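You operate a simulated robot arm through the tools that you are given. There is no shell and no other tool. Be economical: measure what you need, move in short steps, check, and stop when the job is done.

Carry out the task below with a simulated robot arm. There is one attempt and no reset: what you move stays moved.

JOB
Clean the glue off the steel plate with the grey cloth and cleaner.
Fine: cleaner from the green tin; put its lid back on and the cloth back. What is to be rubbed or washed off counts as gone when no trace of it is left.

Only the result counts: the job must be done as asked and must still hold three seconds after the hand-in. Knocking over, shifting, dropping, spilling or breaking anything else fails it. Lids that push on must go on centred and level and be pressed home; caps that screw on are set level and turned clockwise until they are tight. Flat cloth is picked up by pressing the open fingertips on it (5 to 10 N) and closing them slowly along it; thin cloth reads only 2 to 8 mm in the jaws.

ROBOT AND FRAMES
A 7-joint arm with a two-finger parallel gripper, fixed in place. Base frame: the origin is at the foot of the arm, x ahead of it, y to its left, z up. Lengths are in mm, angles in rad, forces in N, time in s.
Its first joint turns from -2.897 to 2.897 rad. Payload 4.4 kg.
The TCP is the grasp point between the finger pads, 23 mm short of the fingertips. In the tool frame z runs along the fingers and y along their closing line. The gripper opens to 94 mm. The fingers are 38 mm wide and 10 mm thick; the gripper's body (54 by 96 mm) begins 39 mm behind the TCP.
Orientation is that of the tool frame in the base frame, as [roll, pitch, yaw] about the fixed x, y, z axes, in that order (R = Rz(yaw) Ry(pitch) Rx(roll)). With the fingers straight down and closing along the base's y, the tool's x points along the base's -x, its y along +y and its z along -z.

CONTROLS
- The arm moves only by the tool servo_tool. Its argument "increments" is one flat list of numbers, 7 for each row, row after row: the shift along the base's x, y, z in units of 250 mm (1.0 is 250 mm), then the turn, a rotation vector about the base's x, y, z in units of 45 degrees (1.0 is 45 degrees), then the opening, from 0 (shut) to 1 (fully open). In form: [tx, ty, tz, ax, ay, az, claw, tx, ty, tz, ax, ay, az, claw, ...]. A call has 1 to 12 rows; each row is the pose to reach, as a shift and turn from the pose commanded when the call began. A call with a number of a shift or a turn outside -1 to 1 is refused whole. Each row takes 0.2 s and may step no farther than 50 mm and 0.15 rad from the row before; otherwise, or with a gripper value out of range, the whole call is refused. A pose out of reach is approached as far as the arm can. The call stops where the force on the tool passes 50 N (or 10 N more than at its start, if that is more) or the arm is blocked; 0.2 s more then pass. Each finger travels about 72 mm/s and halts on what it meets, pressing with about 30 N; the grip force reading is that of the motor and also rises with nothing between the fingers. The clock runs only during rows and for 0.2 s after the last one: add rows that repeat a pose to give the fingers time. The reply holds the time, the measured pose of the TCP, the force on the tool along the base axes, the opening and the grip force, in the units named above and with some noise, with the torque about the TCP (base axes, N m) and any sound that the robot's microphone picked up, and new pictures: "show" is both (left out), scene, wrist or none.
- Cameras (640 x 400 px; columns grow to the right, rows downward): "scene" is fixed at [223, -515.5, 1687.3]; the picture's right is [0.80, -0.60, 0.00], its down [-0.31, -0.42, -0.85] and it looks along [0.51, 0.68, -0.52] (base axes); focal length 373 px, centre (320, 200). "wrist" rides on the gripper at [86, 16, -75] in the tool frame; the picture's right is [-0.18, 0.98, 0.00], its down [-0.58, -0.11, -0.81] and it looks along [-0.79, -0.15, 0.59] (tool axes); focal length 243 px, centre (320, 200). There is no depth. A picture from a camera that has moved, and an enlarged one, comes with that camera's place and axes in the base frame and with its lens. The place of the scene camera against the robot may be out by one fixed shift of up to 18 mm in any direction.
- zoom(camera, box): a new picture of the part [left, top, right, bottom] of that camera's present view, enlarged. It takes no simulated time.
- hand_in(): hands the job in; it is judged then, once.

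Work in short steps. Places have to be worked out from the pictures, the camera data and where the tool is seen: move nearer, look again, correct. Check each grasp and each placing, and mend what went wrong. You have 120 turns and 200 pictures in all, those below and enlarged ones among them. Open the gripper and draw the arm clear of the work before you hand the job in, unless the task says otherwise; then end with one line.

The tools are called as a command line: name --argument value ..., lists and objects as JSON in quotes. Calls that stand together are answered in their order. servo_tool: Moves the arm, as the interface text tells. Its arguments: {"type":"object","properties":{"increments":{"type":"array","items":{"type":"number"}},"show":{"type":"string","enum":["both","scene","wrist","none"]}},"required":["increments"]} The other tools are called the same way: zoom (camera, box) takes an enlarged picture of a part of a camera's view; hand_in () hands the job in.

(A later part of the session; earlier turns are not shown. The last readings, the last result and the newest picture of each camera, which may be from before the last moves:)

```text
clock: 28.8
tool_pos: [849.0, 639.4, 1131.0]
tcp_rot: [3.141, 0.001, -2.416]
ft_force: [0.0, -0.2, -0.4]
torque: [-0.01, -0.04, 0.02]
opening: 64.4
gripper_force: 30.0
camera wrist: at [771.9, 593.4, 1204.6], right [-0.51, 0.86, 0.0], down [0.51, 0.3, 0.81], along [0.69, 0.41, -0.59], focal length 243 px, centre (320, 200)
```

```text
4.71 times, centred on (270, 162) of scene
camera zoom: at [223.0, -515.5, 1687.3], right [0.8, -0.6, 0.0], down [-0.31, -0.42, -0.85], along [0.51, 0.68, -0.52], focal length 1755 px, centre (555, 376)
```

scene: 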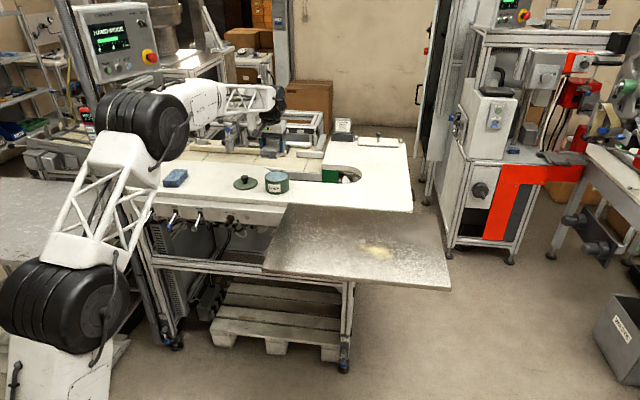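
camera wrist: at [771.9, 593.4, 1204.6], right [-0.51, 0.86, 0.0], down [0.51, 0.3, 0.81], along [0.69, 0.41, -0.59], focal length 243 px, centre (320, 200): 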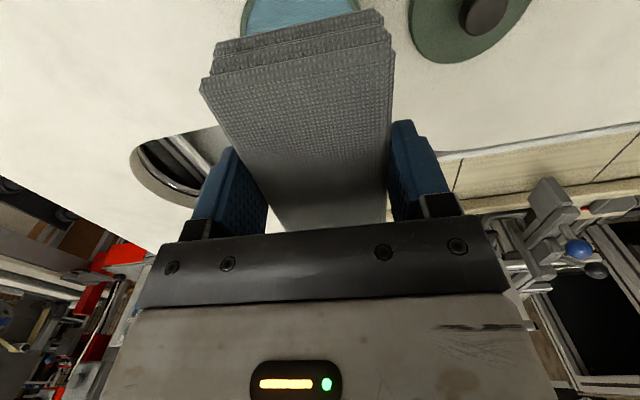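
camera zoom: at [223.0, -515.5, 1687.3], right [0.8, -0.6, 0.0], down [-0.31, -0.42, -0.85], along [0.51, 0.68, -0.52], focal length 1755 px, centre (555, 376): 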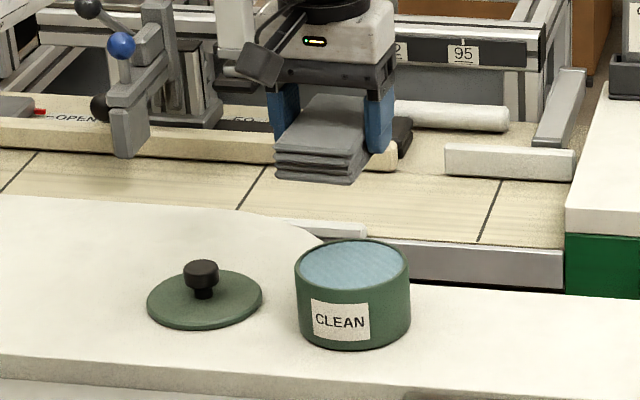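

Above the tin, the liquid looks only a few mm below the rim. I tilt the pad 30° so its near end points down, for dipping that edge.

servo_tool --increments '[0, 0, 0, 0.111, -0.125, 0, 0.5, 0, 0, 0, 0.222, -0.25, 0, 0.5, 0, 0, 0, 0.333, -0.375, 0, 0.5, 0, 0, 0, 0.443, -0.499, 0, 0.5, 0, 0, -0.08, 0.443, -0.499, 0, 0.5, 0, 0, -0.08, 0.443, -0.499, 0, 0.5]'

zoom --camera "scene" --box '[210, 120, 330, 205]'

```text
clock: 30.2
tool_pos: [850.8, 640.9, 1111.4]
tcp_rot: [-3.14, 0.522, -2.412]
ft_force: [0.2, 0.7, 0.5]
torque: [-0.05, -0.03, -0.02]
opening: 64.2
gripper_force: 29.6
camera wrist: at [755.2, 577.4, 1132.0], right [-0.53, 0.84, 0.09], down [0.15, -0.02, 0.99], along [0.83, 0.54, -0.12], focal length 243 px, centre (320, 200)
```

scene: 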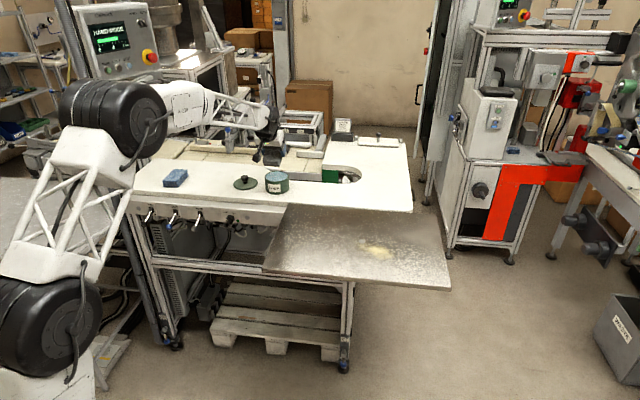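
wrist: 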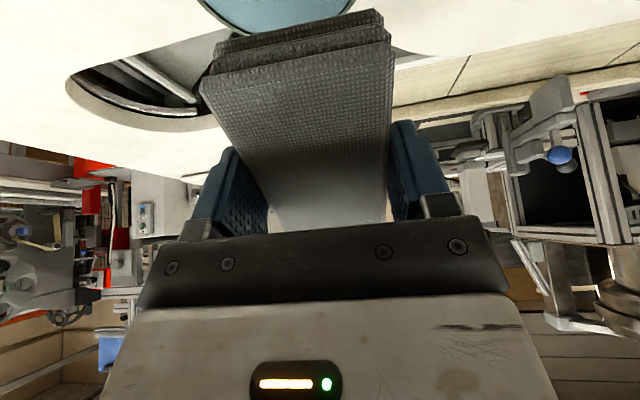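

```text
4.71 times, centred on (270, 162) of scene
camera zoom: at [223.0, -515.5, 1687.3], right [0.8, -0.6, 0.0], down [-0.31, -0.42, -0.85], along [0.51, 0.68, -0.52], focal length 1755 px, centre (555, 376)
```

zoom: 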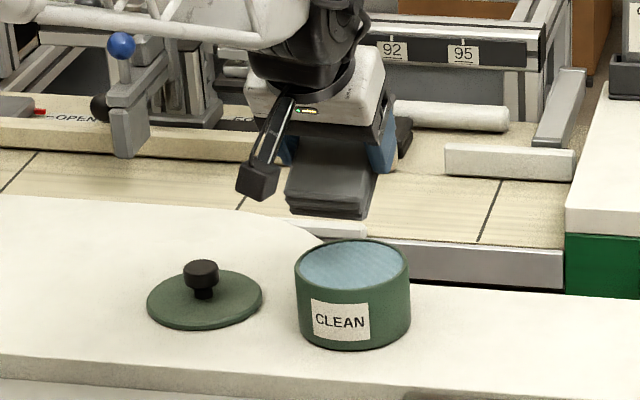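

Cross-checking the scene and wrist views puts the tin centre nearer (848, 625), because I had gripped the knob about 13 mm off in x. I shift the TCP to (864, 639) and lower until the edge is just above the rim.

servo_tool --increments '[0.054, 0, 0, 0, 0, 0, 0.5, 0.054, 0, -0.08, 0, 0, 0, 0.5, 0.054, 0, -0.16, 0, 0, 0, 0.5, 0.054, 0, -0.16, 0, 0, 0, 0.5]' --show "wrist"

zoom --camera "scene" --box '[230, 140, 310, 200]'

```text
clock: 31.2
tool_pos: [866.6, 638.9, 1070.5]
tcp_rot: [-3.14, 0.524, -2.415]
ft_force: [0.4, 0.4, 0.1]
torque: [0.01, 0.0, 0.0]
opening: 64.2
gripper_force: 30.0
camera wrist: at [769.6, 577.0, 1091.3], right [-0.53, 0.84, 0.09], down [0.15, -0.01, 0.99], along [0.83, 0.54, -0.12], focal length 243 px, centre (320, 200)
```

wrist: 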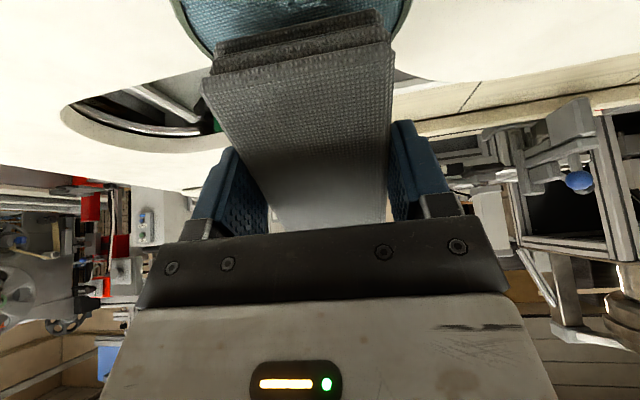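

```text
6.67 times, centred on (270, 170) of scene
camera zoom: at [223.0, -515.5, 1687.3], right [0.8, -0.6, 0.0], down [-0.31, -0.42, -0.85], along [0.51, 0.68, -0.52], focal length 2486 px, centre (653, 400)
```

zoom: 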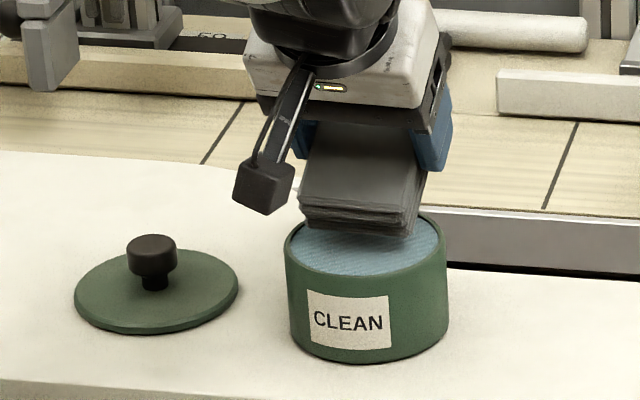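

The edge is just above the liquid and almost centred. I nudge 4 mm right and dip 20 mm in small steps.

servo_tool --increments '[0.014, -0.012, -0.016, 0, 0, 0, 0.5, 0.014, -0.012, -0.032, 0, 0, 0, 0.5, 0.014, -0.012, -0.048, 0, 0, 0, 0.5, 0.014, -0.012, -0.064, 0, 0, 0, 0.5, 0.014, -0.012, -0.08, 0, 0, 0, 0.5, 0.014, -0.012, -0.08, 0, 0, 0, 0.5]' --show "wrist"

zoom --camera "scene" --box '[230, 140, 310, 200]'

```text
clock: 32.6
tool_pos: [868.1, 636.9, 1052.8]
tcp_rot: [-3.141, 0.526, -2.415]
ft_force: [11.0, 9.7, 29.8]
torque: [-0.23, 0.32, 0.01]
opening: 64.9
gripper_force: 29.9
camera wrist: at [772.7, 574.5, 1072.8], right [-0.53, 0.84, 0.09], down [0.15, -0.02, 0.99], along [0.83, 0.54, -0.11], focal length 243 px, centre (320, 200)
```

wrist: 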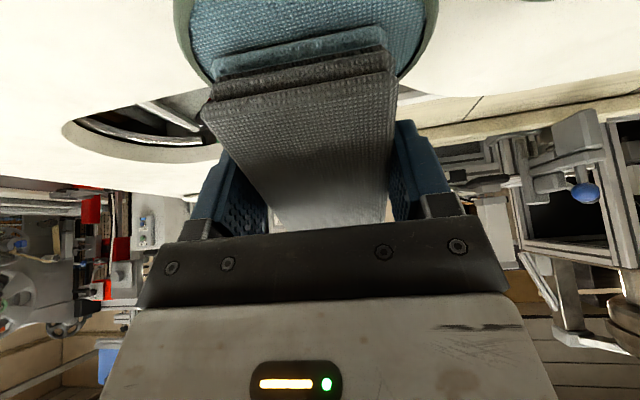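

```text
6.67 times, centred on (270, 170) of scene
camera zoom: at [223.0, -515.5, 1687.3], right [0.8, -0.6, 0.0], down [-0.31, -0.42, -0.85], along [0.51, 0.68, -0.52], focal length 2486 px, centre (653, 400)
```

zoom: 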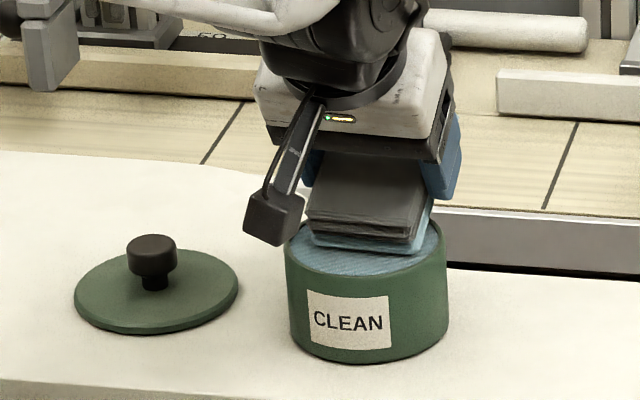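

The bottom layer of the cloth has turned wet blue; the tin holds a soaked pad. I raise straight up and level out.

servo_tool --increments '[0, 0, 0.04, 0, 0, 0, 0.5, 0, 0, 0.16, 0, 0, 0, 0.5, 0, 0, 0.32, 0, 0, 0, 0.5, 0, 0, 0.4, -0.111, 0.125, 0, 0.5, 0, 0, 0.4, -0.222, 0.25, 0, 0.5, 0, 0, 0.4, -0.333, 0.375, 0, 0.5, 0, 0, 0.4, -0.443, 0.499, 0, 0.5, 0, 0, 0.4, -0.443, 0.499, 0, 0.5]' --show "wrist"

zoom --camera "scene" --box '[210, 120, 330, 205]'

zoom --camera "scene" --box '[320, 215, 440, 290]'

```text
clock: 34.4
tool_pos: [869.0, 636.4, 1151.6]
tcp_rot: [-3.141, -0.002, -2.415]
ft_force: [0.4, 0.2, -0.9]
torque: [0.0, -0.01, -0.03]
opening: 64.2
gripper_force: 29.6
camera wrist: at [791.8, 592.3, 1225.3], right [-0.51, 0.86, 0.0], down [0.51, 0.31, 0.81], along [0.69, 0.41, -0.59], focal length 243 px, centre (320, 200)
```

wrist: 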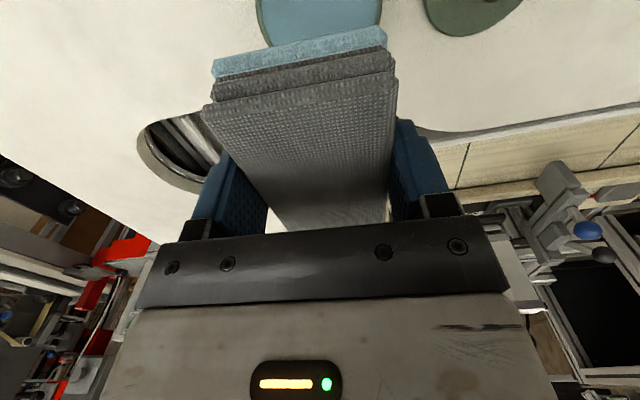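

```text
4.71 times, centred on (270, 162) of scene
camera zoom: at [223.0, -515.5, 1687.3], right [0.8, -0.6, 0.0], down [-0.31, -0.42, -0.85], along [0.51, 0.68, -0.52], focal length 1755 px, centre (555, 376)
```

zoom: 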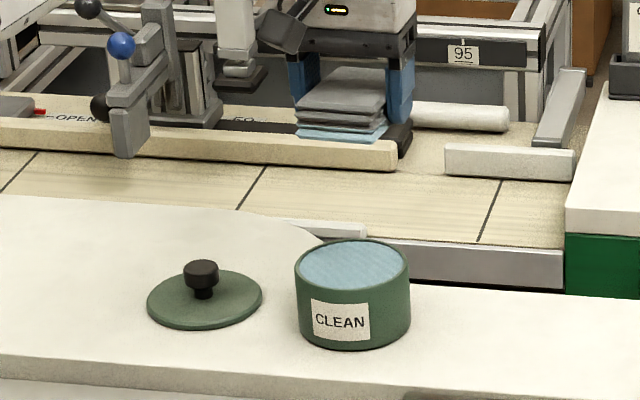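

```text
5.33 times, centred on (380, 252) of scene
camera zoom: at [223.0, -515.5, 1687.3], right [0.8, -0.6, 0.0], down [-0.31, -0.42, -0.85], along [0.51, 0.68, -0.52], focal length 1989 px, centre (0, -80)
```

zoom: 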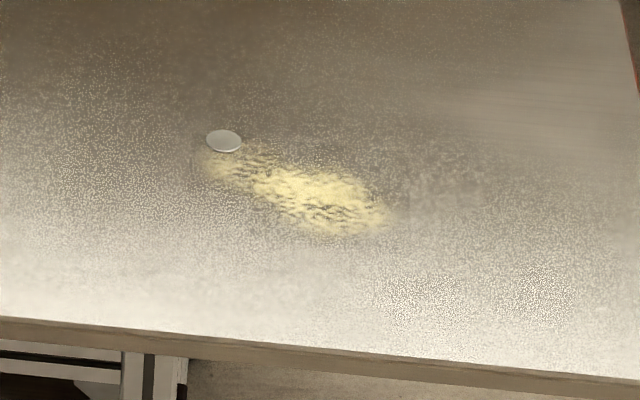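

The cloth is wet and the tin hasn't moved. The glue spans about 115 mm around (900, 120), with a small disc beside it that I must not hit. I carry the cloth there high up for a closer look.

servo_tool --increments '[-0.01, -0.18, 0, 0, 0, 0, 0.5, -0.02, -0.36, 0, 0, 0, 0, 0.5, -0.03, -0.54, 0, 0, 0, 0, 0.5, -0.04, -0.72, 0, 0, 0, 0, 0.5, -0.05, -0.9, 0, 0, 0, 0, 0.5, -0.06, -1.0, 0, 0, 0, 0, 0.5]' --show "none"

servo_tool --increments '[-0.04, -0.18, 0, 0, 0, -0.18, 0.5, -0.08, -0.36, 0, 0, 0, -0.36, 0.5, -0.13, -0.54, 0, 0, 0, -0.54, 0.5, -0.18, -0.72, 0, 0, 0, -0.72, 0.5, -0.25, -0.85, 0, 0, 0, -0.9, 0.5, -0.25, -0.85, 0, 0, 0, -0.924, 0.5, -0.25, -0.85, 0, 0, 0, -0.924, 0.5]'

```text
clock: 35.8
tool_pos: [854.3, 386.9, 1149.4]
tcp_rot: [-3.141, 0.0, -2.414]
ft_force: [0.1, -0.4, 0.2]
torque: [0.02, -0.02, -0.01]
opening: 64.2
gripper_force: 29.9
```

```text
clock: 37.4
tool_pos: [791.9, 172.0, 1150.7]
tcp_rot: [3.141, 0.0, 3.14]
ft_force: [0.6, -0.3, -1.3]
torque: [0.02, -0.01, 0.0]
opening: 64.1
gripper_force: 30.1
camera wrist: at [704.1, 189.0, 1226.1], right [0.19, 0.98, 0.0], down [0.58, -0.11, 0.81], along [0.79, -0.15, -0.59], focal length 243 px, centre (320, 200)
```

scene: 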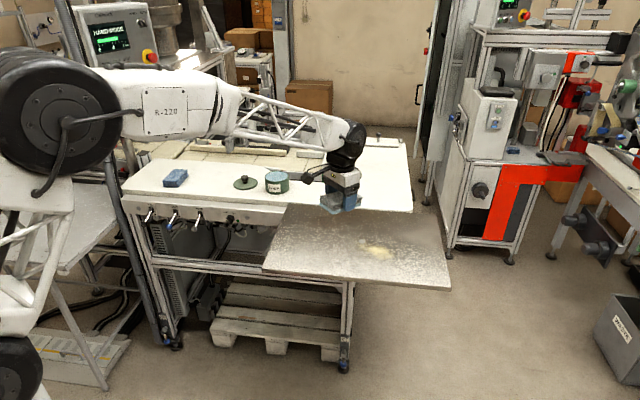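
wrist: 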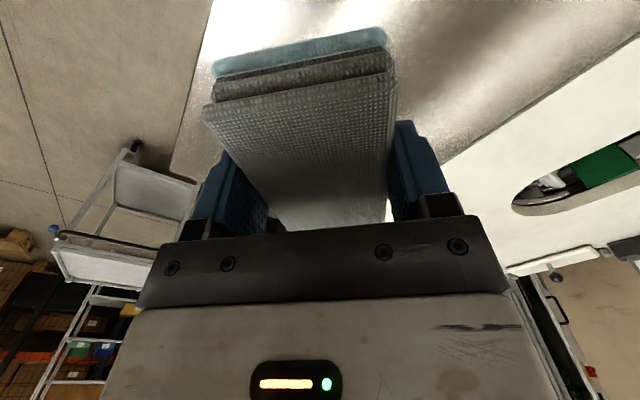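

The pad hides the glue from this spot. I move sideways toward −y so the glue shows to the right of the pad.

servo_tool --increments '[0.03, -0.18, 0, 0, 0, 0, 0.5, 0.06, -0.36, 0, 0, 0, 0, 0.5, 0.09, -0.54, 0, 0, 0, 0, 0.5, 0.12, -0.72, 0, 0, 0, 0, 0.5, 0.12, -0.76, 0, 0, 0, 0, 0.5, 0.12, -0.76, 0, 0, 0, 0, 0.5]' --show "wrist"

zoom --camera "wrist" --box '[360, 0, 600, 150]'

```text
clock: 38.8
tool_pos: [820.0, -17.1, 1151.6]
tcp_rot: [3.14, -0.001, -3.141]
ft_force: [-0.3, 0.6, -0.7]
torque: [0.0, 0.0, 0.01]
opening: 64.4
gripper_force: 30.1
camera wrist: at [732.3, -0.5, 1225.9], right [0.18, 0.98, 0.0], down [0.58, -0.11, 0.81], along [0.79, -0.15, -0.59], focal length 243 px, centre (320, 200)
```

wrist: 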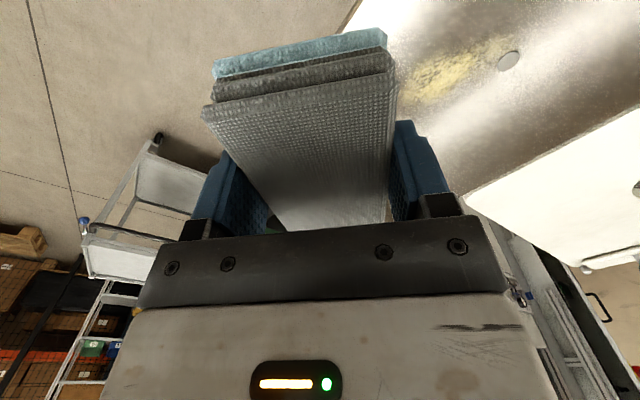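

```text
2.67 times, centred on (480, 75) of wrist
camera zoom: at [732.3, -0.5, 1225.9], right [0.18, 0.98, 0.0], down [0.58, -0.11, 0.81], along [0.79, -0.15, -0.59], focal length 647 px, centre (-107, 533)
```

zoom: 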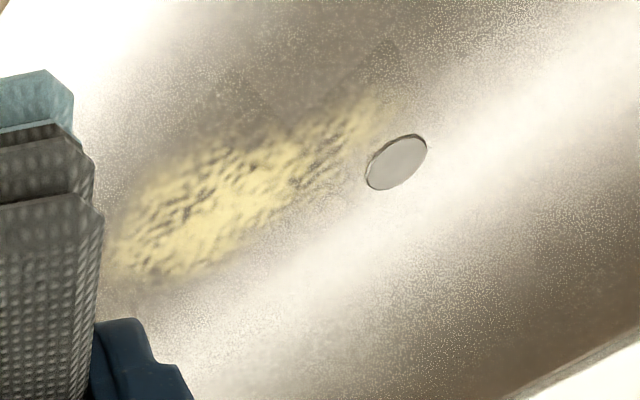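

The disc is a loose-looking thin washer near (891, 177), about 10 mm clear of the glue, which runs from (863, 167) to about (918, 60). I yaw the pad −63.7° so its long side lies along the glue, and move above the glue's far side from the disc.

servo_tool --increments '[0.04, 0.07, 0, 0, 0, -0.18, 0.5, 0.08, 0.14, 0, 0, 0, -0.36, 0.5, 0.12, 0.21, 0, 0, 0, -0.54, 0.5, 0.16, 0.28, 0, 0, 0, -0.72, 0.5, 0.2, 0.35, 0, 0, 0, -0.9, 0.5, 0.244, 0.432, 0, 0, 0, -1.0, 0.5]' --show "none"

servo_tool --increments '[0, 0, -0.1, 0, 0, -0.16, 0.5, 0, 0, -0.2, 0, 0, -0.32, 0.5, 0, 0, -0.3, 0, 0, -0.416, 0.5, 0, 0, -0.4, 0, 0, -0.416, 0.5, 0, 0, -0.4, 0, 0, -0.416, 0.5]'

zoom --camera "scene" --box '[320, 190, 440, 275]'

```text
clock: 40.2
tool_pos: [881.7, 95.3, 1150.9]
tcp_rot: [-3.141, 0.0, 2.355]
ft_force: [0.5, -0.2, 0.8]
torque: [0.01, 0.01, 0.0]
opening: 64.2
gripper_force: 30.2
```

```text
clock: 41.4
tool_pos: [882.5, 93.5, 1050.0]
tcp_rot: [3.14, 0.0, 2.028]
ft_force: [-0.8, -0.5, -0.8]
torque: [0.0, 0.04, 0.03]
opening: 64.3
gripper_force: 30.1
camera wrist: at [857.4, 178.3, 1124.5], right [0.96, 0.27, 0.0], down [0.16, -0.57, 0.81], along [0.22, -0.78, -0.59], focal length 243 px, centre (320, 200)
```

scene: 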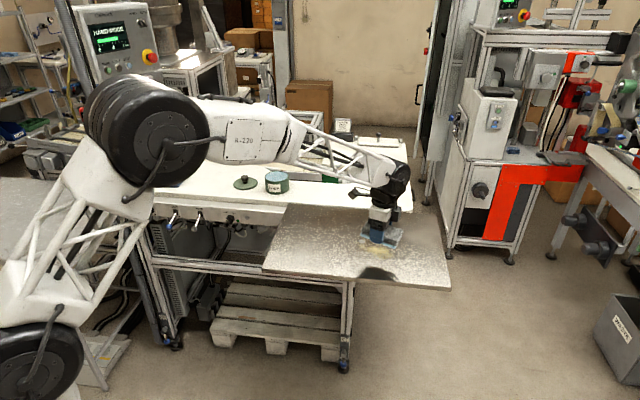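
wrist: 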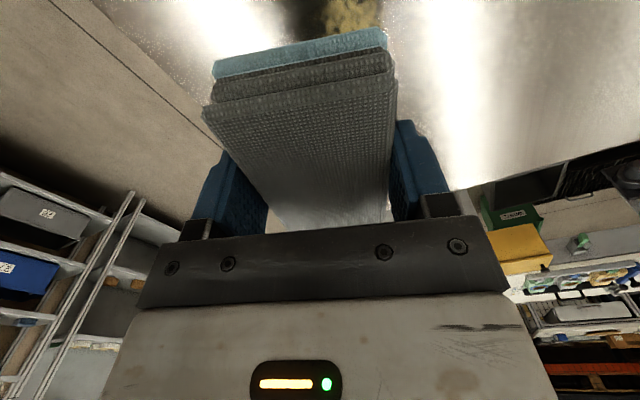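

```text
4.71 times, centred on (380, 232) of scene
camera zoom: at [223.0, -515.5, 1687.3], right [0.8, -0.6, 0.0], down [-0.31, -0.42, -0.85], along [0.51, 0.68, -0.52], focal length 1755 px, centre (38, 47)
```

zoom: 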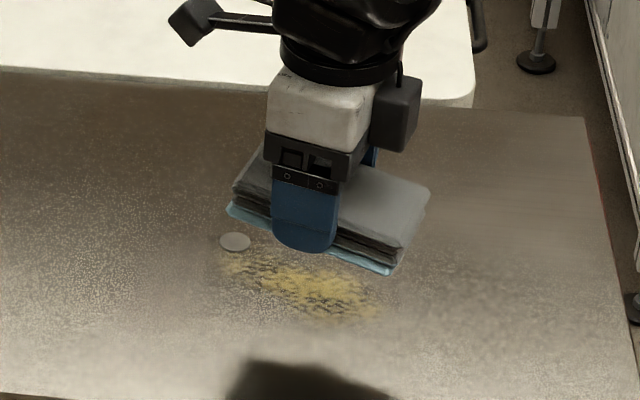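

The disc will clear the pad's corner by about 12 mm. I lower toward the plate in stages.

servo_tool --increments '[0, 0, -0.1, 0, 0, 0, 0.5, 0, 0, -0.2, 0, 0, 0, 0.5, 0, 0, -0.2, 0, 0, 0, 0.5]' --show "none"

zoom --camera "scene" --box '[320, 190, 440, 275]'

```text
clock: 42.2
tool_pos: [882.9, 94.1, 1001.1]
tcp_rot: [3.141, -0.002, 2.03]
ft_force: [0.3, -0.5, -0.6]
torque: [0.05, 0.01, -0.02]
opening: 64.0
gripper_force: 29.9
```

```text
4.71 times, centred on (380, 232) of scene
camera zoom: at [223.0, -515.5, 1687.3], right [0.8, -0.6, 0.0], down [-0.31, -0.42, -0.85], along [0.51, 0.68, -0.52], focal length 1755 px, centre (38, 47)
```

zoom: 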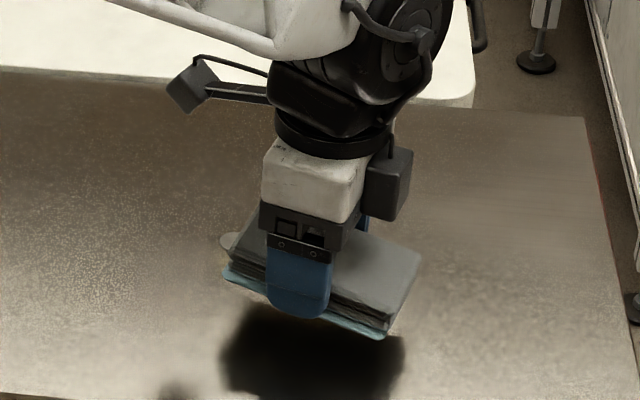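

The pad end will land clear of the disc. I lower in small steps to contact.

servo_tool --increments '[0, 0, -0.012, 0, 0, 0, 0.5, 0, 0, -0.024, 0, 0, 0, 0.5, 0, 0, -0.036, 0, 0, 0, 0.5, 0, 0, -0.048, 0, 0, 0, 0.5, 0, 0, -0.048, 0, 0, 0, 0.5]' --show "none"

```text
clock: 43.4
tool_pos: [883.0, 92.3, 988.7]
tcp_rot: [-3.141, 0.0, 2.028]
ft_force: [0.0, 0.6, 0.3]
torque: [0.0, 0.02, -0.06]
opening: 64.3
gripper_force: 30.2
```

No contact yet at 988.7, so I continue with 1.5 mm steps.

servo_tool --increments '[0, 0, -0.006, 0, 0, 0, 0.5, 0, 0, -0.012, 0, 0, 0, 0.5, 0, 0, -0.018, 0, 0, 0, 0.5, 0, 0, -0.018, 0, 0, 0, 0.5]' --show "none"

zoom --camera "scene" --box '[320, 190, 440, 275]'

```text
clock: 44.4
tool_pos: [881.5, 92.4, 984.9]
tcp_rot: [3.141, 0.001, 2.03]
ft_force: [0.4, 1.3, -0.5]
torque: [-0.02, -0.02, -0.02]
opening: 64.3
gripper_force: 30.1
```

```text
4.71 times, centred on (380, 232) of scene
camera zoom: at [223.0, -515.5, 1687.3], right [0.8, -0.6, 0.0], down [-0.31, -0.42, -0.85], along [0.51, 0.68, -0.52], focal length 1755 px, centre (38, 47)
```

zoom: 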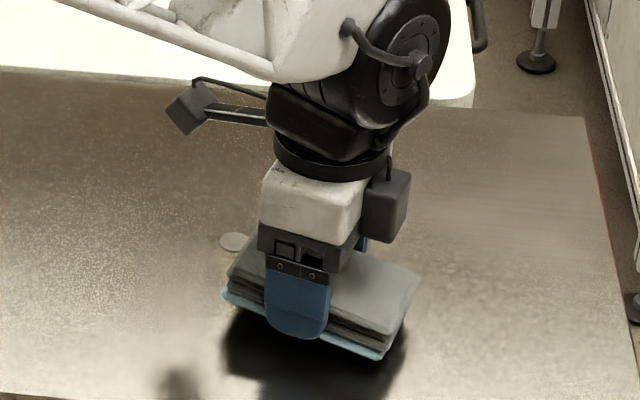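

There is still a small gap, so I continue down.

servo_tool --increments '[0, 0, -0.006, 0, 0, 0, 0.5, 0, 0, -0.012, 0, 0, 0, 0.5, 0, 0, -0.016, 0, 0, 0, 0.5, 0, 0, -0.016, 0, 0, 0, 0.5]' --show "none"

```text
clock: 45.4
tool_pos: [883.4, 92.0, 979.1]
tcp_rot: [3.141, 0.0, 2.029]
ft_force: [-0.7, -0.3, -1.3]
torque: [-0.04, 0.0, 0.01]
opening: 64.2
gripper_force: 30.2
```

Still free at 980.2 commanded. I take another 5 mm.

servo_tool --increments '[0, 0, -0.006, 0, 0, 0, 0.5, 0, 0, -0.012, 0, 0, 0, 0.5, 0, 0, -0.02, 0, 0, 0, 0.5, 0, 0, -0.02, 0, 0, 0, 0.5]' --show "none"

zoom --camera "scene" --box '[320, 190, 440, 275]'

```text
clock: 46.4
tool_pos: [881.8, 92.0, 977.5]
tcp_rot: [3.14, 0.001, 2.029]
ft_force: [0.8, 5.5, 19.5]
torque: [-0.86, -0.49, 0.14]
opening: 64.3
gripper_force: 30.0
```

```text
4.71 times, centred on (380, 232) of scene
camera zoom: at [223.0, -515.5, 1687.3], right [0.8, -0.6, 0.0], down [-0.31, -0.42, -0.85], along [0.51, 0.68, -0.52], focal length 1755 px, centre (38, 47)
```

zoom: 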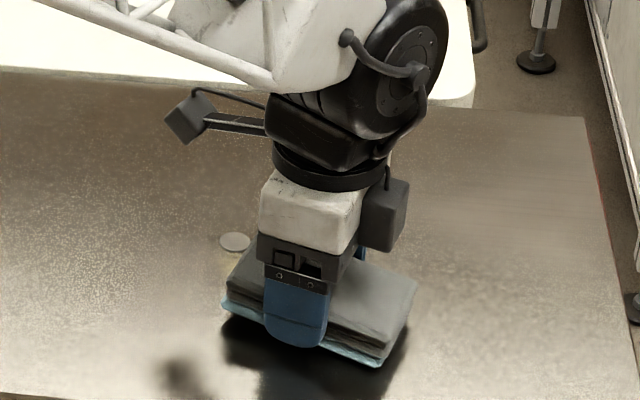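

Contact occurs on the far end only; the torque and picture show the pad was rotated about 7° in the grip by the dip. I lift 8 mm, tilt −7.5° to level it, and inspect.

servo_tool --increments '[0, 0, 0.04, 0, 0, 0, 0.5, 0, 0, 0.04, -0.149, -0.074, 0, 0.5, 0, 0, 0.04, -0.149, -0.074, 0, 0.5]' --show "wrist"

zoom --camera "scene" --box '[340, 215, 420, 275]'

```text
clock: 47.2
tool_pos: [881.3, 92.2, 985.8]
tcp_rot: [-3.141, 0.13, 2.03]
ft_force: [0.3, 0.1, -0.5]
torque: [0.02, -0.01, 0.01]
opening: 64.1
gripper_force: 29.9
camera wrist: at [852.6, 184.9, 1046.7], right [0.96, 0.27, 0.02], down [0.11, -0.47, 0.88], along [0.25, -0.84, -0.48], focal length 243 px, centre (320, 200)
```

wrist: 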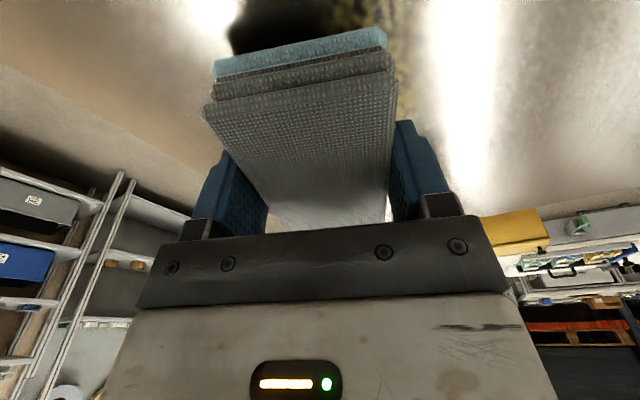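

```text
6.67 times, centred on (380, 245) of scene
camera zoom: at [223.0, -515.5, 1687.3], right [0.8, -0.6, 0.0], down [-0.31, -0.42, -0.85], along [0.51, 0.68, -0.52], focal length 2486 px, centre (-80, -100)
```

zoom: 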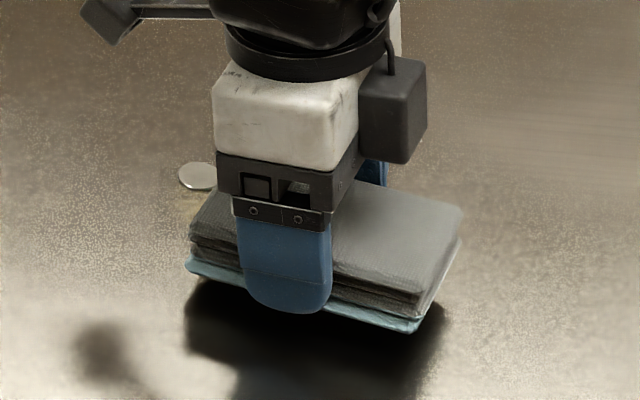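

Now the pad looks level with the plate. I lower to contact in small steps.

servo_tool --increments '[0, 0, -0.01, 0, 0, 0, 0.5, 0, 0, -0.02, 0, 0, 0, 0.5, 0, 0, -0.03, 0, 0, 0, 0.5, 0, 0, -0.04, 0, 0, 0, 0.5, 0, 0, -0.04, 0, 0, 0, 0.5]' --show "none"

```text
clock: 48.4
tool_pos: [881.1, 92.3, 974.5]
tcp_rot: [-3.141, 0.131, 2.029]
ft_force: [0.2, 0.2, -1.2]
torque: [0.02, 0.02, -0.01]
opening: 64.2
gripper_force: 30.1
```

Free at 975. I continue gently.

servo_tool --increments '[0, 0, -0.006, 0, 0, 0, 0.5, 0, 0, -0.012, 0, 0, 0, 0.5, 0, 0, -0.018, 0, 0, 0, 0.5, 0, 0, -0.018, 0, 0, 0, 0.5]' --show "none"

```text
clock: 49.4
tool_pos: [882.8, 91.3, 971.6]
tcp_rot: [3.14, 0.131, 2.028]
ft_force: [3.8, -7.7, 19.8]
torque: [0.71, 0.47, 0.07]
opening: 64.4
gripper_force: 29.6
```

The torque is reversed, so the tilt is about 1.2° too much. I rotate back by that and ease up 1 mm.

servo_tool --increments '[0, 0, 0.004, 0.024, 0.012, 0, 0.5, 0, 0, 0.004, 0.024, 0.012, 0, 0.5]' --show "none"

```text
clock: 50.0
tool_pos: [882.5, 92.7, 970.9]
tcp_rot: [-3.141, 0.111, 2.031]
ft_force: [3.6, -1.4, 12.4]
torque: [-0.62, -0.51, 0.17]
opening: 64.1
gripper_force: 29.8
```

It's now within half a degree of level. I trim that and make a first stroke of 46 mm across the glue, away from the disc's side zone, and back.

servo_tool --increments '[0, 0, -0.002, -0.01, -0.005, 0, 0.5, 0.04, 0.02, -0.002, -0.01, -0.005, 0, 0.5, 0.08, 0.04, -0.002, -0.01, -0.005, 0, 0.5, 0.12, 0.06, -0.002, -0.01, -0.005, 0, 0.5, 0.165, 0.0815, -0.002, -0.01, -0.005, 0, 0.5]' --show "none"

zoom --camera "scene" --box '[340, 215, 420, 275]'

```text
clock: 51.2
tool_pos: [922.4, 111.5, 971.6]
tcp_rot: [3.141, 0.118, 2.03]
ft_force: [0.2, 1.0, 0.3]
torque: [0.01, -0.02, 0.01]
opening: 64.4
gripper_force: 29.5
```

```text
6.67 times, centred on (380, 245) of scene
camera zoom: at [223.0, -515.5, 1687.3], right [0.8, -0.6, 0.0], down [-0.31, -0.42, -0.85], along [0.51, 0.68, -0.52], focal length 2486 px, centre (-80, -100)
```

zoom: 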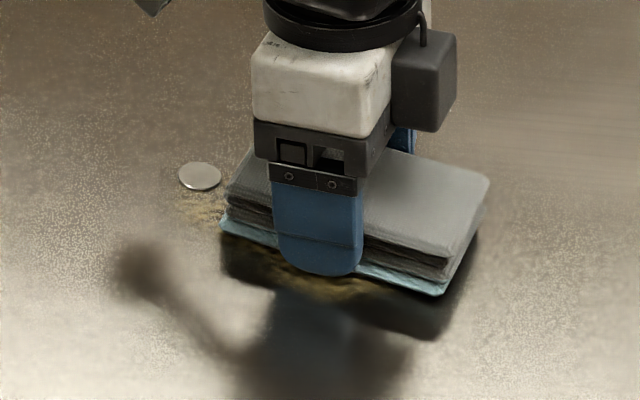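

Contact was lost at this end of the stroke. I lower a bit here to find the plate.

servo_tool --increments '[0, 0, -0.004, 0, 0, 0, 0.5, 0, 0, -0.008, 0, 0, 0, 0.5, 0, 0, -0.008, 0, 0, 0, 0.5]' --show "none"

```text
clock: 52.0
tool_pos: [924.3, 112.9, 971.2]
tcp_rot: [3.14, 0.119, 2.031]
ft_force: [-3.3, 1.5, 15.6]
torque: [0.13, 0.28, 0.05]
opening: 64.0
gripper_force: 30.1
```

Now 16 N and well spread. I rub back and forth across the glue.

servo_tool --increments '[-0.033, -0.0163, 0, 0, 0, 0, 0.5, -0.066, -0.0326, 0.001, 0, 0, 0, 0.5, -0.099, -0.049, 0.002, 0, 0, 0, 0.5, -0.132, -0.065, 0.003, 0, 0, 0, 0.5, -0.165, -0.0815, 0.004, 0, 0, 0, 0.5, -0.132, -0.065, 0.003, 0, 0, 0, 0.5, -0.099, -0.049, 0.002, 0, 0, 0, 0.5, -0.066, -0.0326, 0.001, 0, 0, 0, 0.5, -0.033, -0.0163, 0, 0, 0, 0, 0.5, 0, 0, 0, 0, 0, 0, 0.5]' --show "none"

zoom --camera "scene" --box '[340, 215, 420, 275]'

```text
clock: 54.3
tool_pos: [924.3, 111.3, 970.4]
tcp_rot: [3.138, 0.118, 2.029]
ft_force: [0.2, -0.1, 3.0]
torque: [-0.08, 0.1, -0.01]
opening: 64.1
gripper_force: 30.1
stopped in row 10: the force on the tool passed its limit at 66 N (the readings are from after the stop); the commanded pose is now the measured one
```

```text
6.67 times, centred on (380, 245) of scene
camera zoom: at [223.0, -515.5, 1687.3], right [0.8, -0.6, 0.0], down [-0.31, -0.42, -0.85], along [0.51, 0.68, -0.52], focal length 2486 px, centre (-80, -100)
```

zoom: 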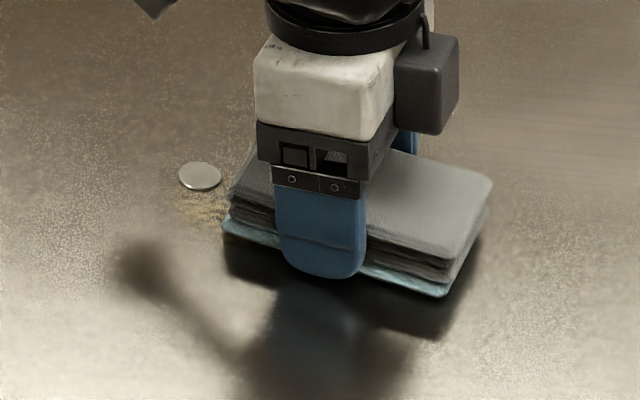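

The main part of the glue has gone; a remainder is left near the disc. I lift, move back toward −x, and look before treating that corner.

servo_tool --increments '[0, 0, 0.06, 0, 0, 0, 0.5, 0, 0, 0.12, 0, 0, 0, 0.5, -0.11, -0.007, 0.12, 0, 0, 0, 0.5, -0.22, -0.014, 0.12, 0, 0, 0, 0.5, -0.328, -0.0216, 0.12, 0, 0, 0, 0.5, -0.328, -0.0216, 0.12, 0, 0, 0, 0.5]' --show "wrist"

zoom --camera "scene" --box '[330, 215, 410, 275]'

```text
clock: 55.7
tool_pos: [842.2, 106.8, 1001.1]
tcp_rot: [3.142, 0.12, 2.03]
ft_force: [-0.3, -0.2, -0.6]
torque: [-0.01, -0.02, -0.02]
opening: 64.2
gripper_force: 30.4
camera wrist: at [813.1, 198.8, 1063.9], right [0.96, 0.27, 0.02], down [0.12, -0.48, 0.87], along [0.25, -0.83, -0.49], focal length 243 px, centre (320, 200)
```

wrist: 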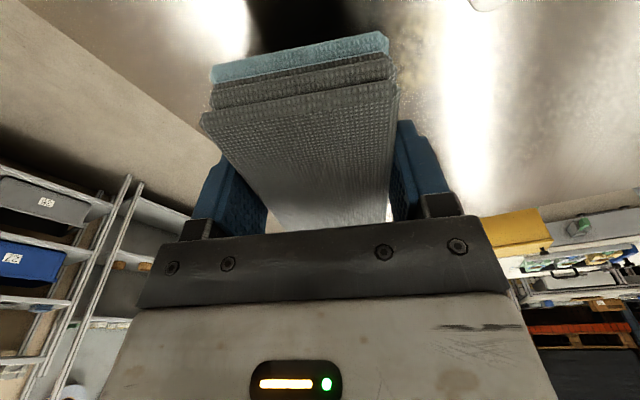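

```text
6.67 times, centred on (370, 245) of scene
camera zoom: at [223.0, -515.5, 1687.3], right [0.8, -0.6, 0.0], down [-0.31, -0.42, -0.85], along [0.51, 0.68, -0.52], focal length 2486 px, centre (-13, -100)
```

zoom: 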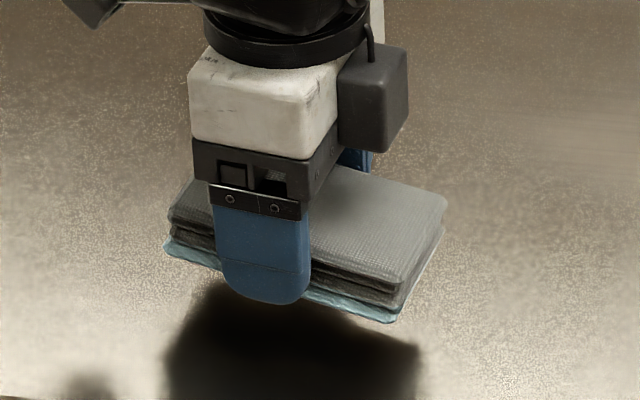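

The remaining glue and the disc are at the top right of the wrist view. I zoom in there.

zoom --camera "wrist" --box '[380, 0, 540, 100]'

```text
4.00 times, centred on (460, 50) of wrist
camera zoom: at [813.1, 198.8, 1063.9], right [0.96, 0.27, 0.02], down [0.12, -0.48, 0.87], along [0.25, -0.83, -0.49], focal length 970 px, centre (-240, 800)
```

zoom: 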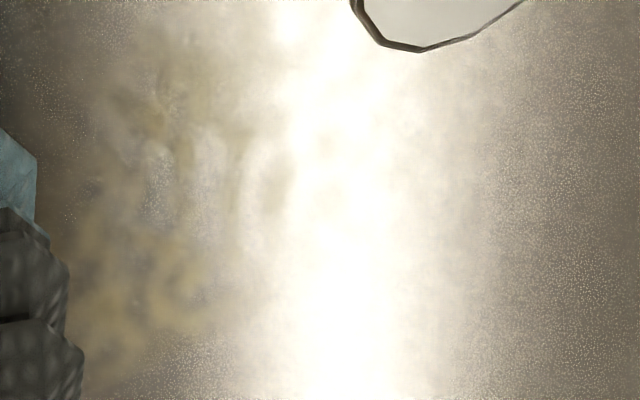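

Faint residue remains around (892, 138) and (876, 156). I lower onto the plate here, with the pad edge well clear of the disc, and find contact.

servo_tool --increments '[0, 0, -0.05, 0, 0, 0, 0.5, 0, 0, -0.1, 0, 0, 0, 0.5, 0, 0, -0.11, 0, 0, 0, 0.5, 0, 0, -0.12, 0, 0, 0, 0.5, 0, 0, -0.12, 0, 0, 0, 0.5]' --show "none"

```text
clock: 56.9
tool_pos: [840.9, 105.2, 971.3]
tcp_rot: [3.139, 0.12, 2.029]
ft_force: [-3.1, -1.6, 10.2]
torque: [-0.07, 0.39, 0.08]
opening: 64.2
gripper_force: 30.4
```

Contact is 10 N, slightly more on the near edge. I trim the roll half a degree and rub toward the disc side, stopping short of it.

servo_tool --increments '[0.026, 0.013, -0.002, -0.005, 0.01, 0, 0.5, 0.052, 0.026, -0.002, -0.005, 0.01, 0, 0.5, 0.078, 0.039, -0.002, -0.005, 0.01, 0, 0.5, 0.104, 0.0514, -0.002, -0.005, 0.01, 0, 0.5, 0.104, 0.0514, -0.002, -0.005, 0.01, 0, 0.5]' --show "wrist"

zoom --camera "scene" --box '[330, 215, 410, 275]'

```text
clock: 58.1
tool_pos: [867.4, 117.7, 969.3]
tcp_rot: [-3.132, 0.119, 2.031]
ft_force: [-2.2, -0.5, 6.2]
torque: [0.13, -0.07, 0.06]
opening: 64.3
gripper_force: 30.1
camera wrist: at [839.2, 211.1, 1033.5], right [0.96, 0.27, 0.01], down [0.12, -0.48, 0.87], along [0.24, -0.84, -0.49], focal length 243 px, centre (320, 200)
```

wrist: 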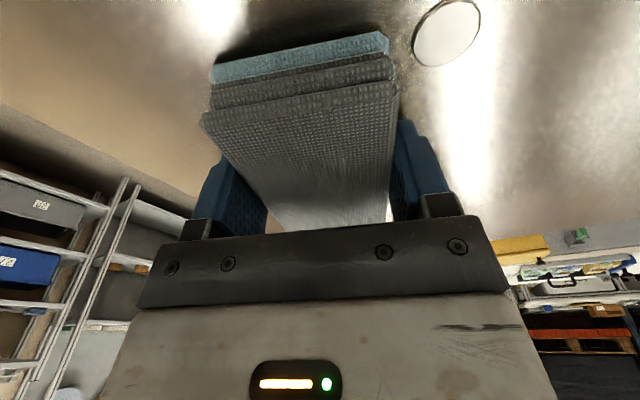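

```text
6.67 times, centred on (370, 245) of scene
camera zoom: at [223.0, -515.5, 1687.3], right [0.8, -0.6, 0.0], down [-0.31, -0.42, -0.85], along [0.51, 0.68, -0.52], focal length 2486 px, centre (-13, -100)
```

zoom: 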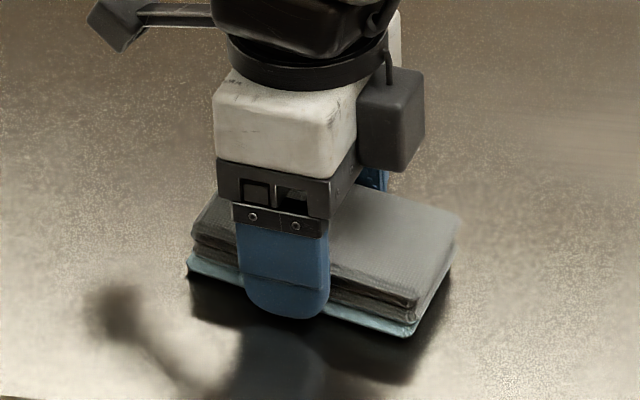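

There's about 10 mm between the pad edge and the disc, so I have a bit more room. I rub back and forth here with slightly more pressure, reaching 5 mm further.

servo_tool --increments '[0.018, 0.009, -0.003, 0, 0, 0, 0.5, -0.012, -0.006, -0.003, 0, 0, 0, 0.5, -0.042, -0.021, -0.003, 0, 0, 0, 0.5, -0.072, -0.036, -0.003, 0, 0, 0, 0.5, -0.042, -0.021, -0.003, 0, 0, 0, 0.5, -0.012, -0.006, -0.003, 0, 0, 0, 0.5, 0.018, 0.009, -0.003, 0, 0, 0, 0.5, -0.012, -0.006, -0.003, 0, 0, 0, 0.5, -0.042, -0.021, -0.003, 0, 0, 0, 0.5, -0.012, -0.006, -0.003, 0, 0, 0, 0.5, 0.018, 0.009, -0.003, 0, 0, 0, 0.5]' --show "wrist"

```text
clock: 59.7
tool_pos: [871.0, 120.5, 970.4]
tcp_rot: [-3.137, 0.121, 2.031]
ft_force: [-0.4, -0.1, 3.5]
torque: [0.18, -0.06, 0.04]
opening: 64.0
gripper_force: 29.8
stopped in row 8: the force on the tool passed its limit at 114 N (the readings are from after the stop); the commanded pose is now the measured one
camera wrist: at [841.7, 213.4, 1033.4], right [0.96, 0.27, 0.02], down [0.12, -0.48, 0.87], along [0.25, -0.84, -0.49], focal length 243 px, centre (320, 200)
```

wrist: 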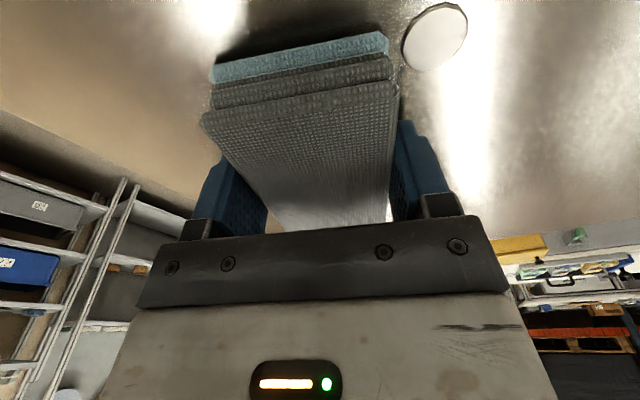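

A force spike stopped the rub, but the disc hasn't moved. I lift and back away to inspect the plate.

servo_tool --increments '[-0.02, 0, 0.06, 0, 0, 0, 0.5, -0.04, 0, 0.2, 0, 0, 0, 0.5, -0.1, 0.1, 0.32, 0, 0, 0, 0.5, -0.1, 0.26, 0.4, 0, 0, 0, 0.5, -0.1, 0.42, 0.4, 0, 0, 0, 0.5, -0.1, 0.58, 0.4, 0, 0, 0, 0.5, -0.1, 0.72, 0.4, 0, 0, 0, 0.5, -0.1, 0.72, 0.4, 0, 0, 0, 0.5]' --show "wrist"

zoom --camera "scene" --box '[330, 215, 430, 275]'

```text
clock: 61.5
tool_pos: [847.0, 300.0, 1068.8]
tcp_rot: [-3.138, 0.119, 2.03]
ft_force: [-0.2, -0.2, -0.2]
torque: [0.02, -0.02, 0.01]
opening: 64.3
gripper_force: 29.9
camera wrist: at [819.3, 392.5, 1132.0], right [0.96, 0.27, 0.02], down [0.12, -0.48, 0.87], along [0.24, -0.84, -0.49], focal length 243 px, centre (320, 200)
```

wrist: 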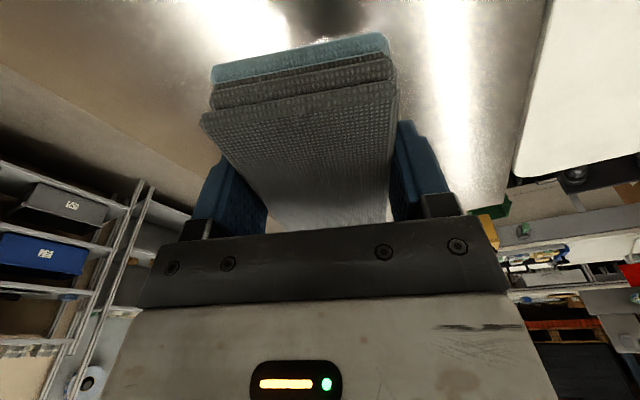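

```text
6.40 times, centred on (380, 245) of scene
camera zoom: at [223.0, -515.5, 1687.3], right [0.8, -0.6, 0.0], down [-0.31, -0.42, -0.85], along [0.51, 0.68, -0.52], focal length 2387 px, centre (-64, -88)
```

zoom: 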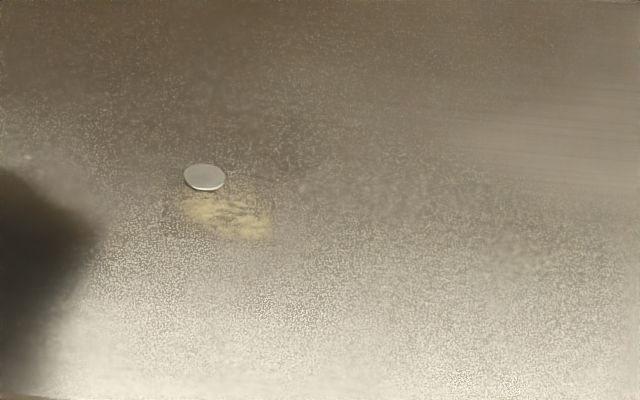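

The right part of the plate is clean; a faint patch remains beside the disc, now placed near (896, 180). I yaw +33.7° so the pad's long edge runs tangent to the disc side of the patch, and return above it with clearance.

servo_tool --increments '[0.02, -0.14, 0, 0, 0, 0.15, 0.5, 0.04, -0.28, 0, 0, 0, 0.3, 0.5, 0.06, -0.42, 0, 0, 0, 0.45, 0.5, 0.08, -0.56, 0, 0, 0, 0.6, 0.5, 0.087, -0.678, -0.06, 0, 0, 0.749, 0.5, 0.087, -0.678, -0.22, 0, 0, 0.749, 0.5, 0.087, -0.678, -0.22, 0, 0, 0.749, 0.5]' --show "wrist"

zoom --camera "scene" --box '[330, 215, 410, 275]'

```text
clock: 63.1
tool_pos: [867.6, 132.2, 1012.2]
tcp_rot: [-3.135, 0.119, 2.619]
ft_force: [0.1, 0.4, 0.2]
torque: [0.02, -0.01, 0.0]
opening: 63.8
gripper_force: 29.4
camera wrist: at [793.1, 194.0, 1075.5], right [0.65, 0.76, 0.02], down [0.37, -0.33, 0.87], along [0.67, -0.56, -0.49], focal length 243 px, centre (320, 200)
```

wrist: 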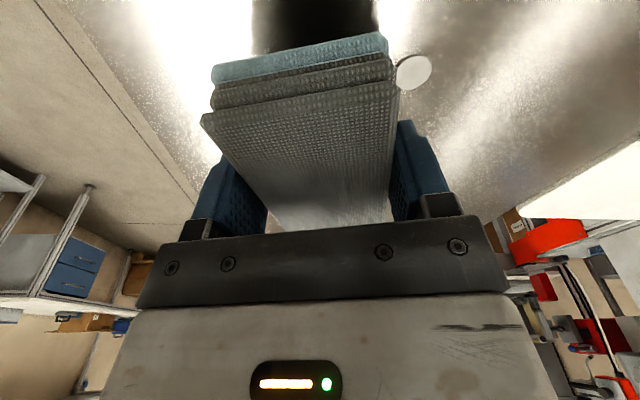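

```text
6.67 times, centred on (370, 245) of scene
camera zoom: at [223.0, -515.5, 1687.3], right [0.8, -0.6, 0.0], down [-0.31, -0.42, -0.85], along [0.51, 0.68, -0.52], focal length 2486 px, centre (-13, -100)
```

zoom: 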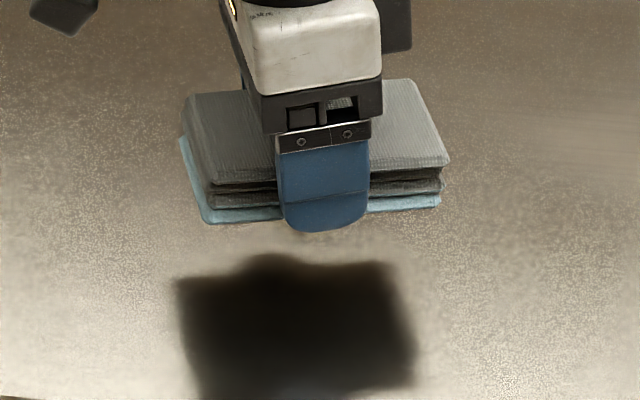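

The disc is confirmed at (896.5, 180). I lower to contact at this 10 mm clearance.

servo_tool --increments '[0, 0, -0.06, 0, 0, 0, 0.5, 0, 0, -0.12, 0, 0, 0, 0.5, 0, 0, -0.15, 0, 0, 0, 0.5, 0, 0, -0.16, 0, 0, 0, 0.5, 0, 0, -0.17, 0, 0, 0, 0.5, 0, 0, -0.17, 0, 0, 0, 0.5]' --show "wrist"

```text
clock: 64.5
tool_pos: [868.0, 133.7, 972.2]
tcp_rot: [-3.136, 0.119, 2.619]
ft_force: [0.2, -0.4, -0.8]
torque: [0.01, 0.01, 0.03]
opening: 64.2
gripper_force: 29.9
camera wrist: at [792.7, 194.2, 1035.0], right [0.65, 0.76, 0.02], down [0.36, -0.33, 0.87], along [0.67, -0.56, -0.49], focal length 243 px, centre (320, 200)
```

wrist: 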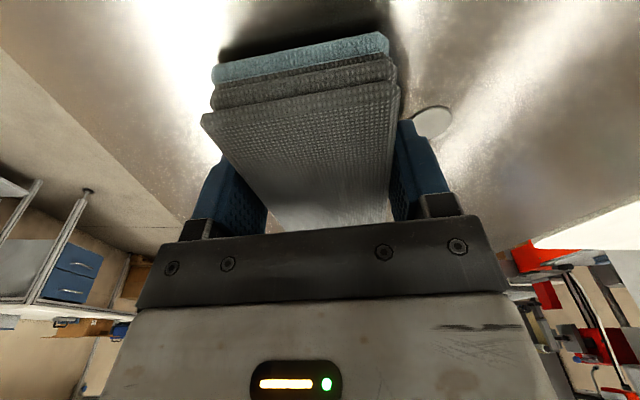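

The finger would hover over the disc here, so I shift 30 mm along the tangent; then only the pad's end works beside the disc. I go there slightly raised and then find contact.

servo_tool --increments '[0, 0, 0.02, 0, 0, 0, 0.5, 0.052, -0.03, 0.02, 0, 0, 0, 0.5, 0.104, -0.06, 0.02, 0, 0, 0, 0.5, 0.104, -0.06, 0.004, 0, 0, 0, 0.5, 0.104, -0.06, -0.004, 0, 0, 0, 0.5, 0.104, -0.06, -0.01, 0, 0, 0, 0.5, 0.104, -0.06, -0.01, 0, 0, 0, 0.5]' --show "wrist"

```text
clock: 66.1
tool_pos: [892.4, 117.1, 970.7]
tcp_rot: [-3.137, 0.12, 2.617]
ft_force: [0.2, -0.5, 3.5]
torque: [0.07, 0.01, -0.03]
opening: 64.1
gripper_force: 30.6
camera wrist: at [817.7, 178.1, 1033.4], right [0.65, 0.76, 0.02], down [0.36, -0.33, 0.87], along [0.67, -0.56, -0.49], focal length 243 px, centre (320, 200)
```

wrist: 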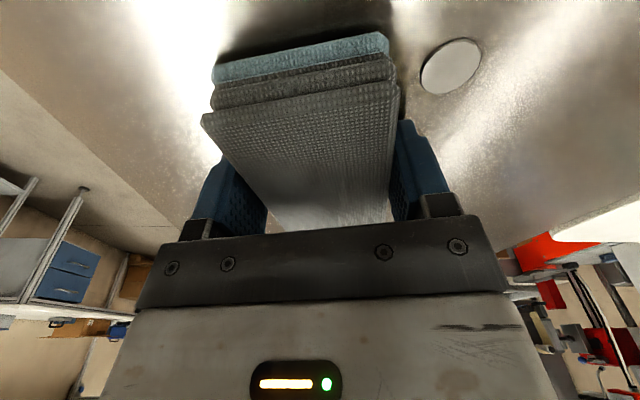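

Light contact. I press about 1.2 mm more and read the torque balance.

servo_tool --increments '[0, 0, -0.005, 0, 0, 0, 0.5, 0, 0, -0.005, 0, 0, 0, 0.5]' --show "none"

```text
clock: 66.7
tool_pos: [892.8, 116.6, 969.6]
tcp_rot: [-3.137, 0.122, 2.617]
ft_force: [3.0, -3.5, 22.3]
torque: [0.84, -0.04, -0.06]
opening: 64.4
gripper_force: 30.3
```

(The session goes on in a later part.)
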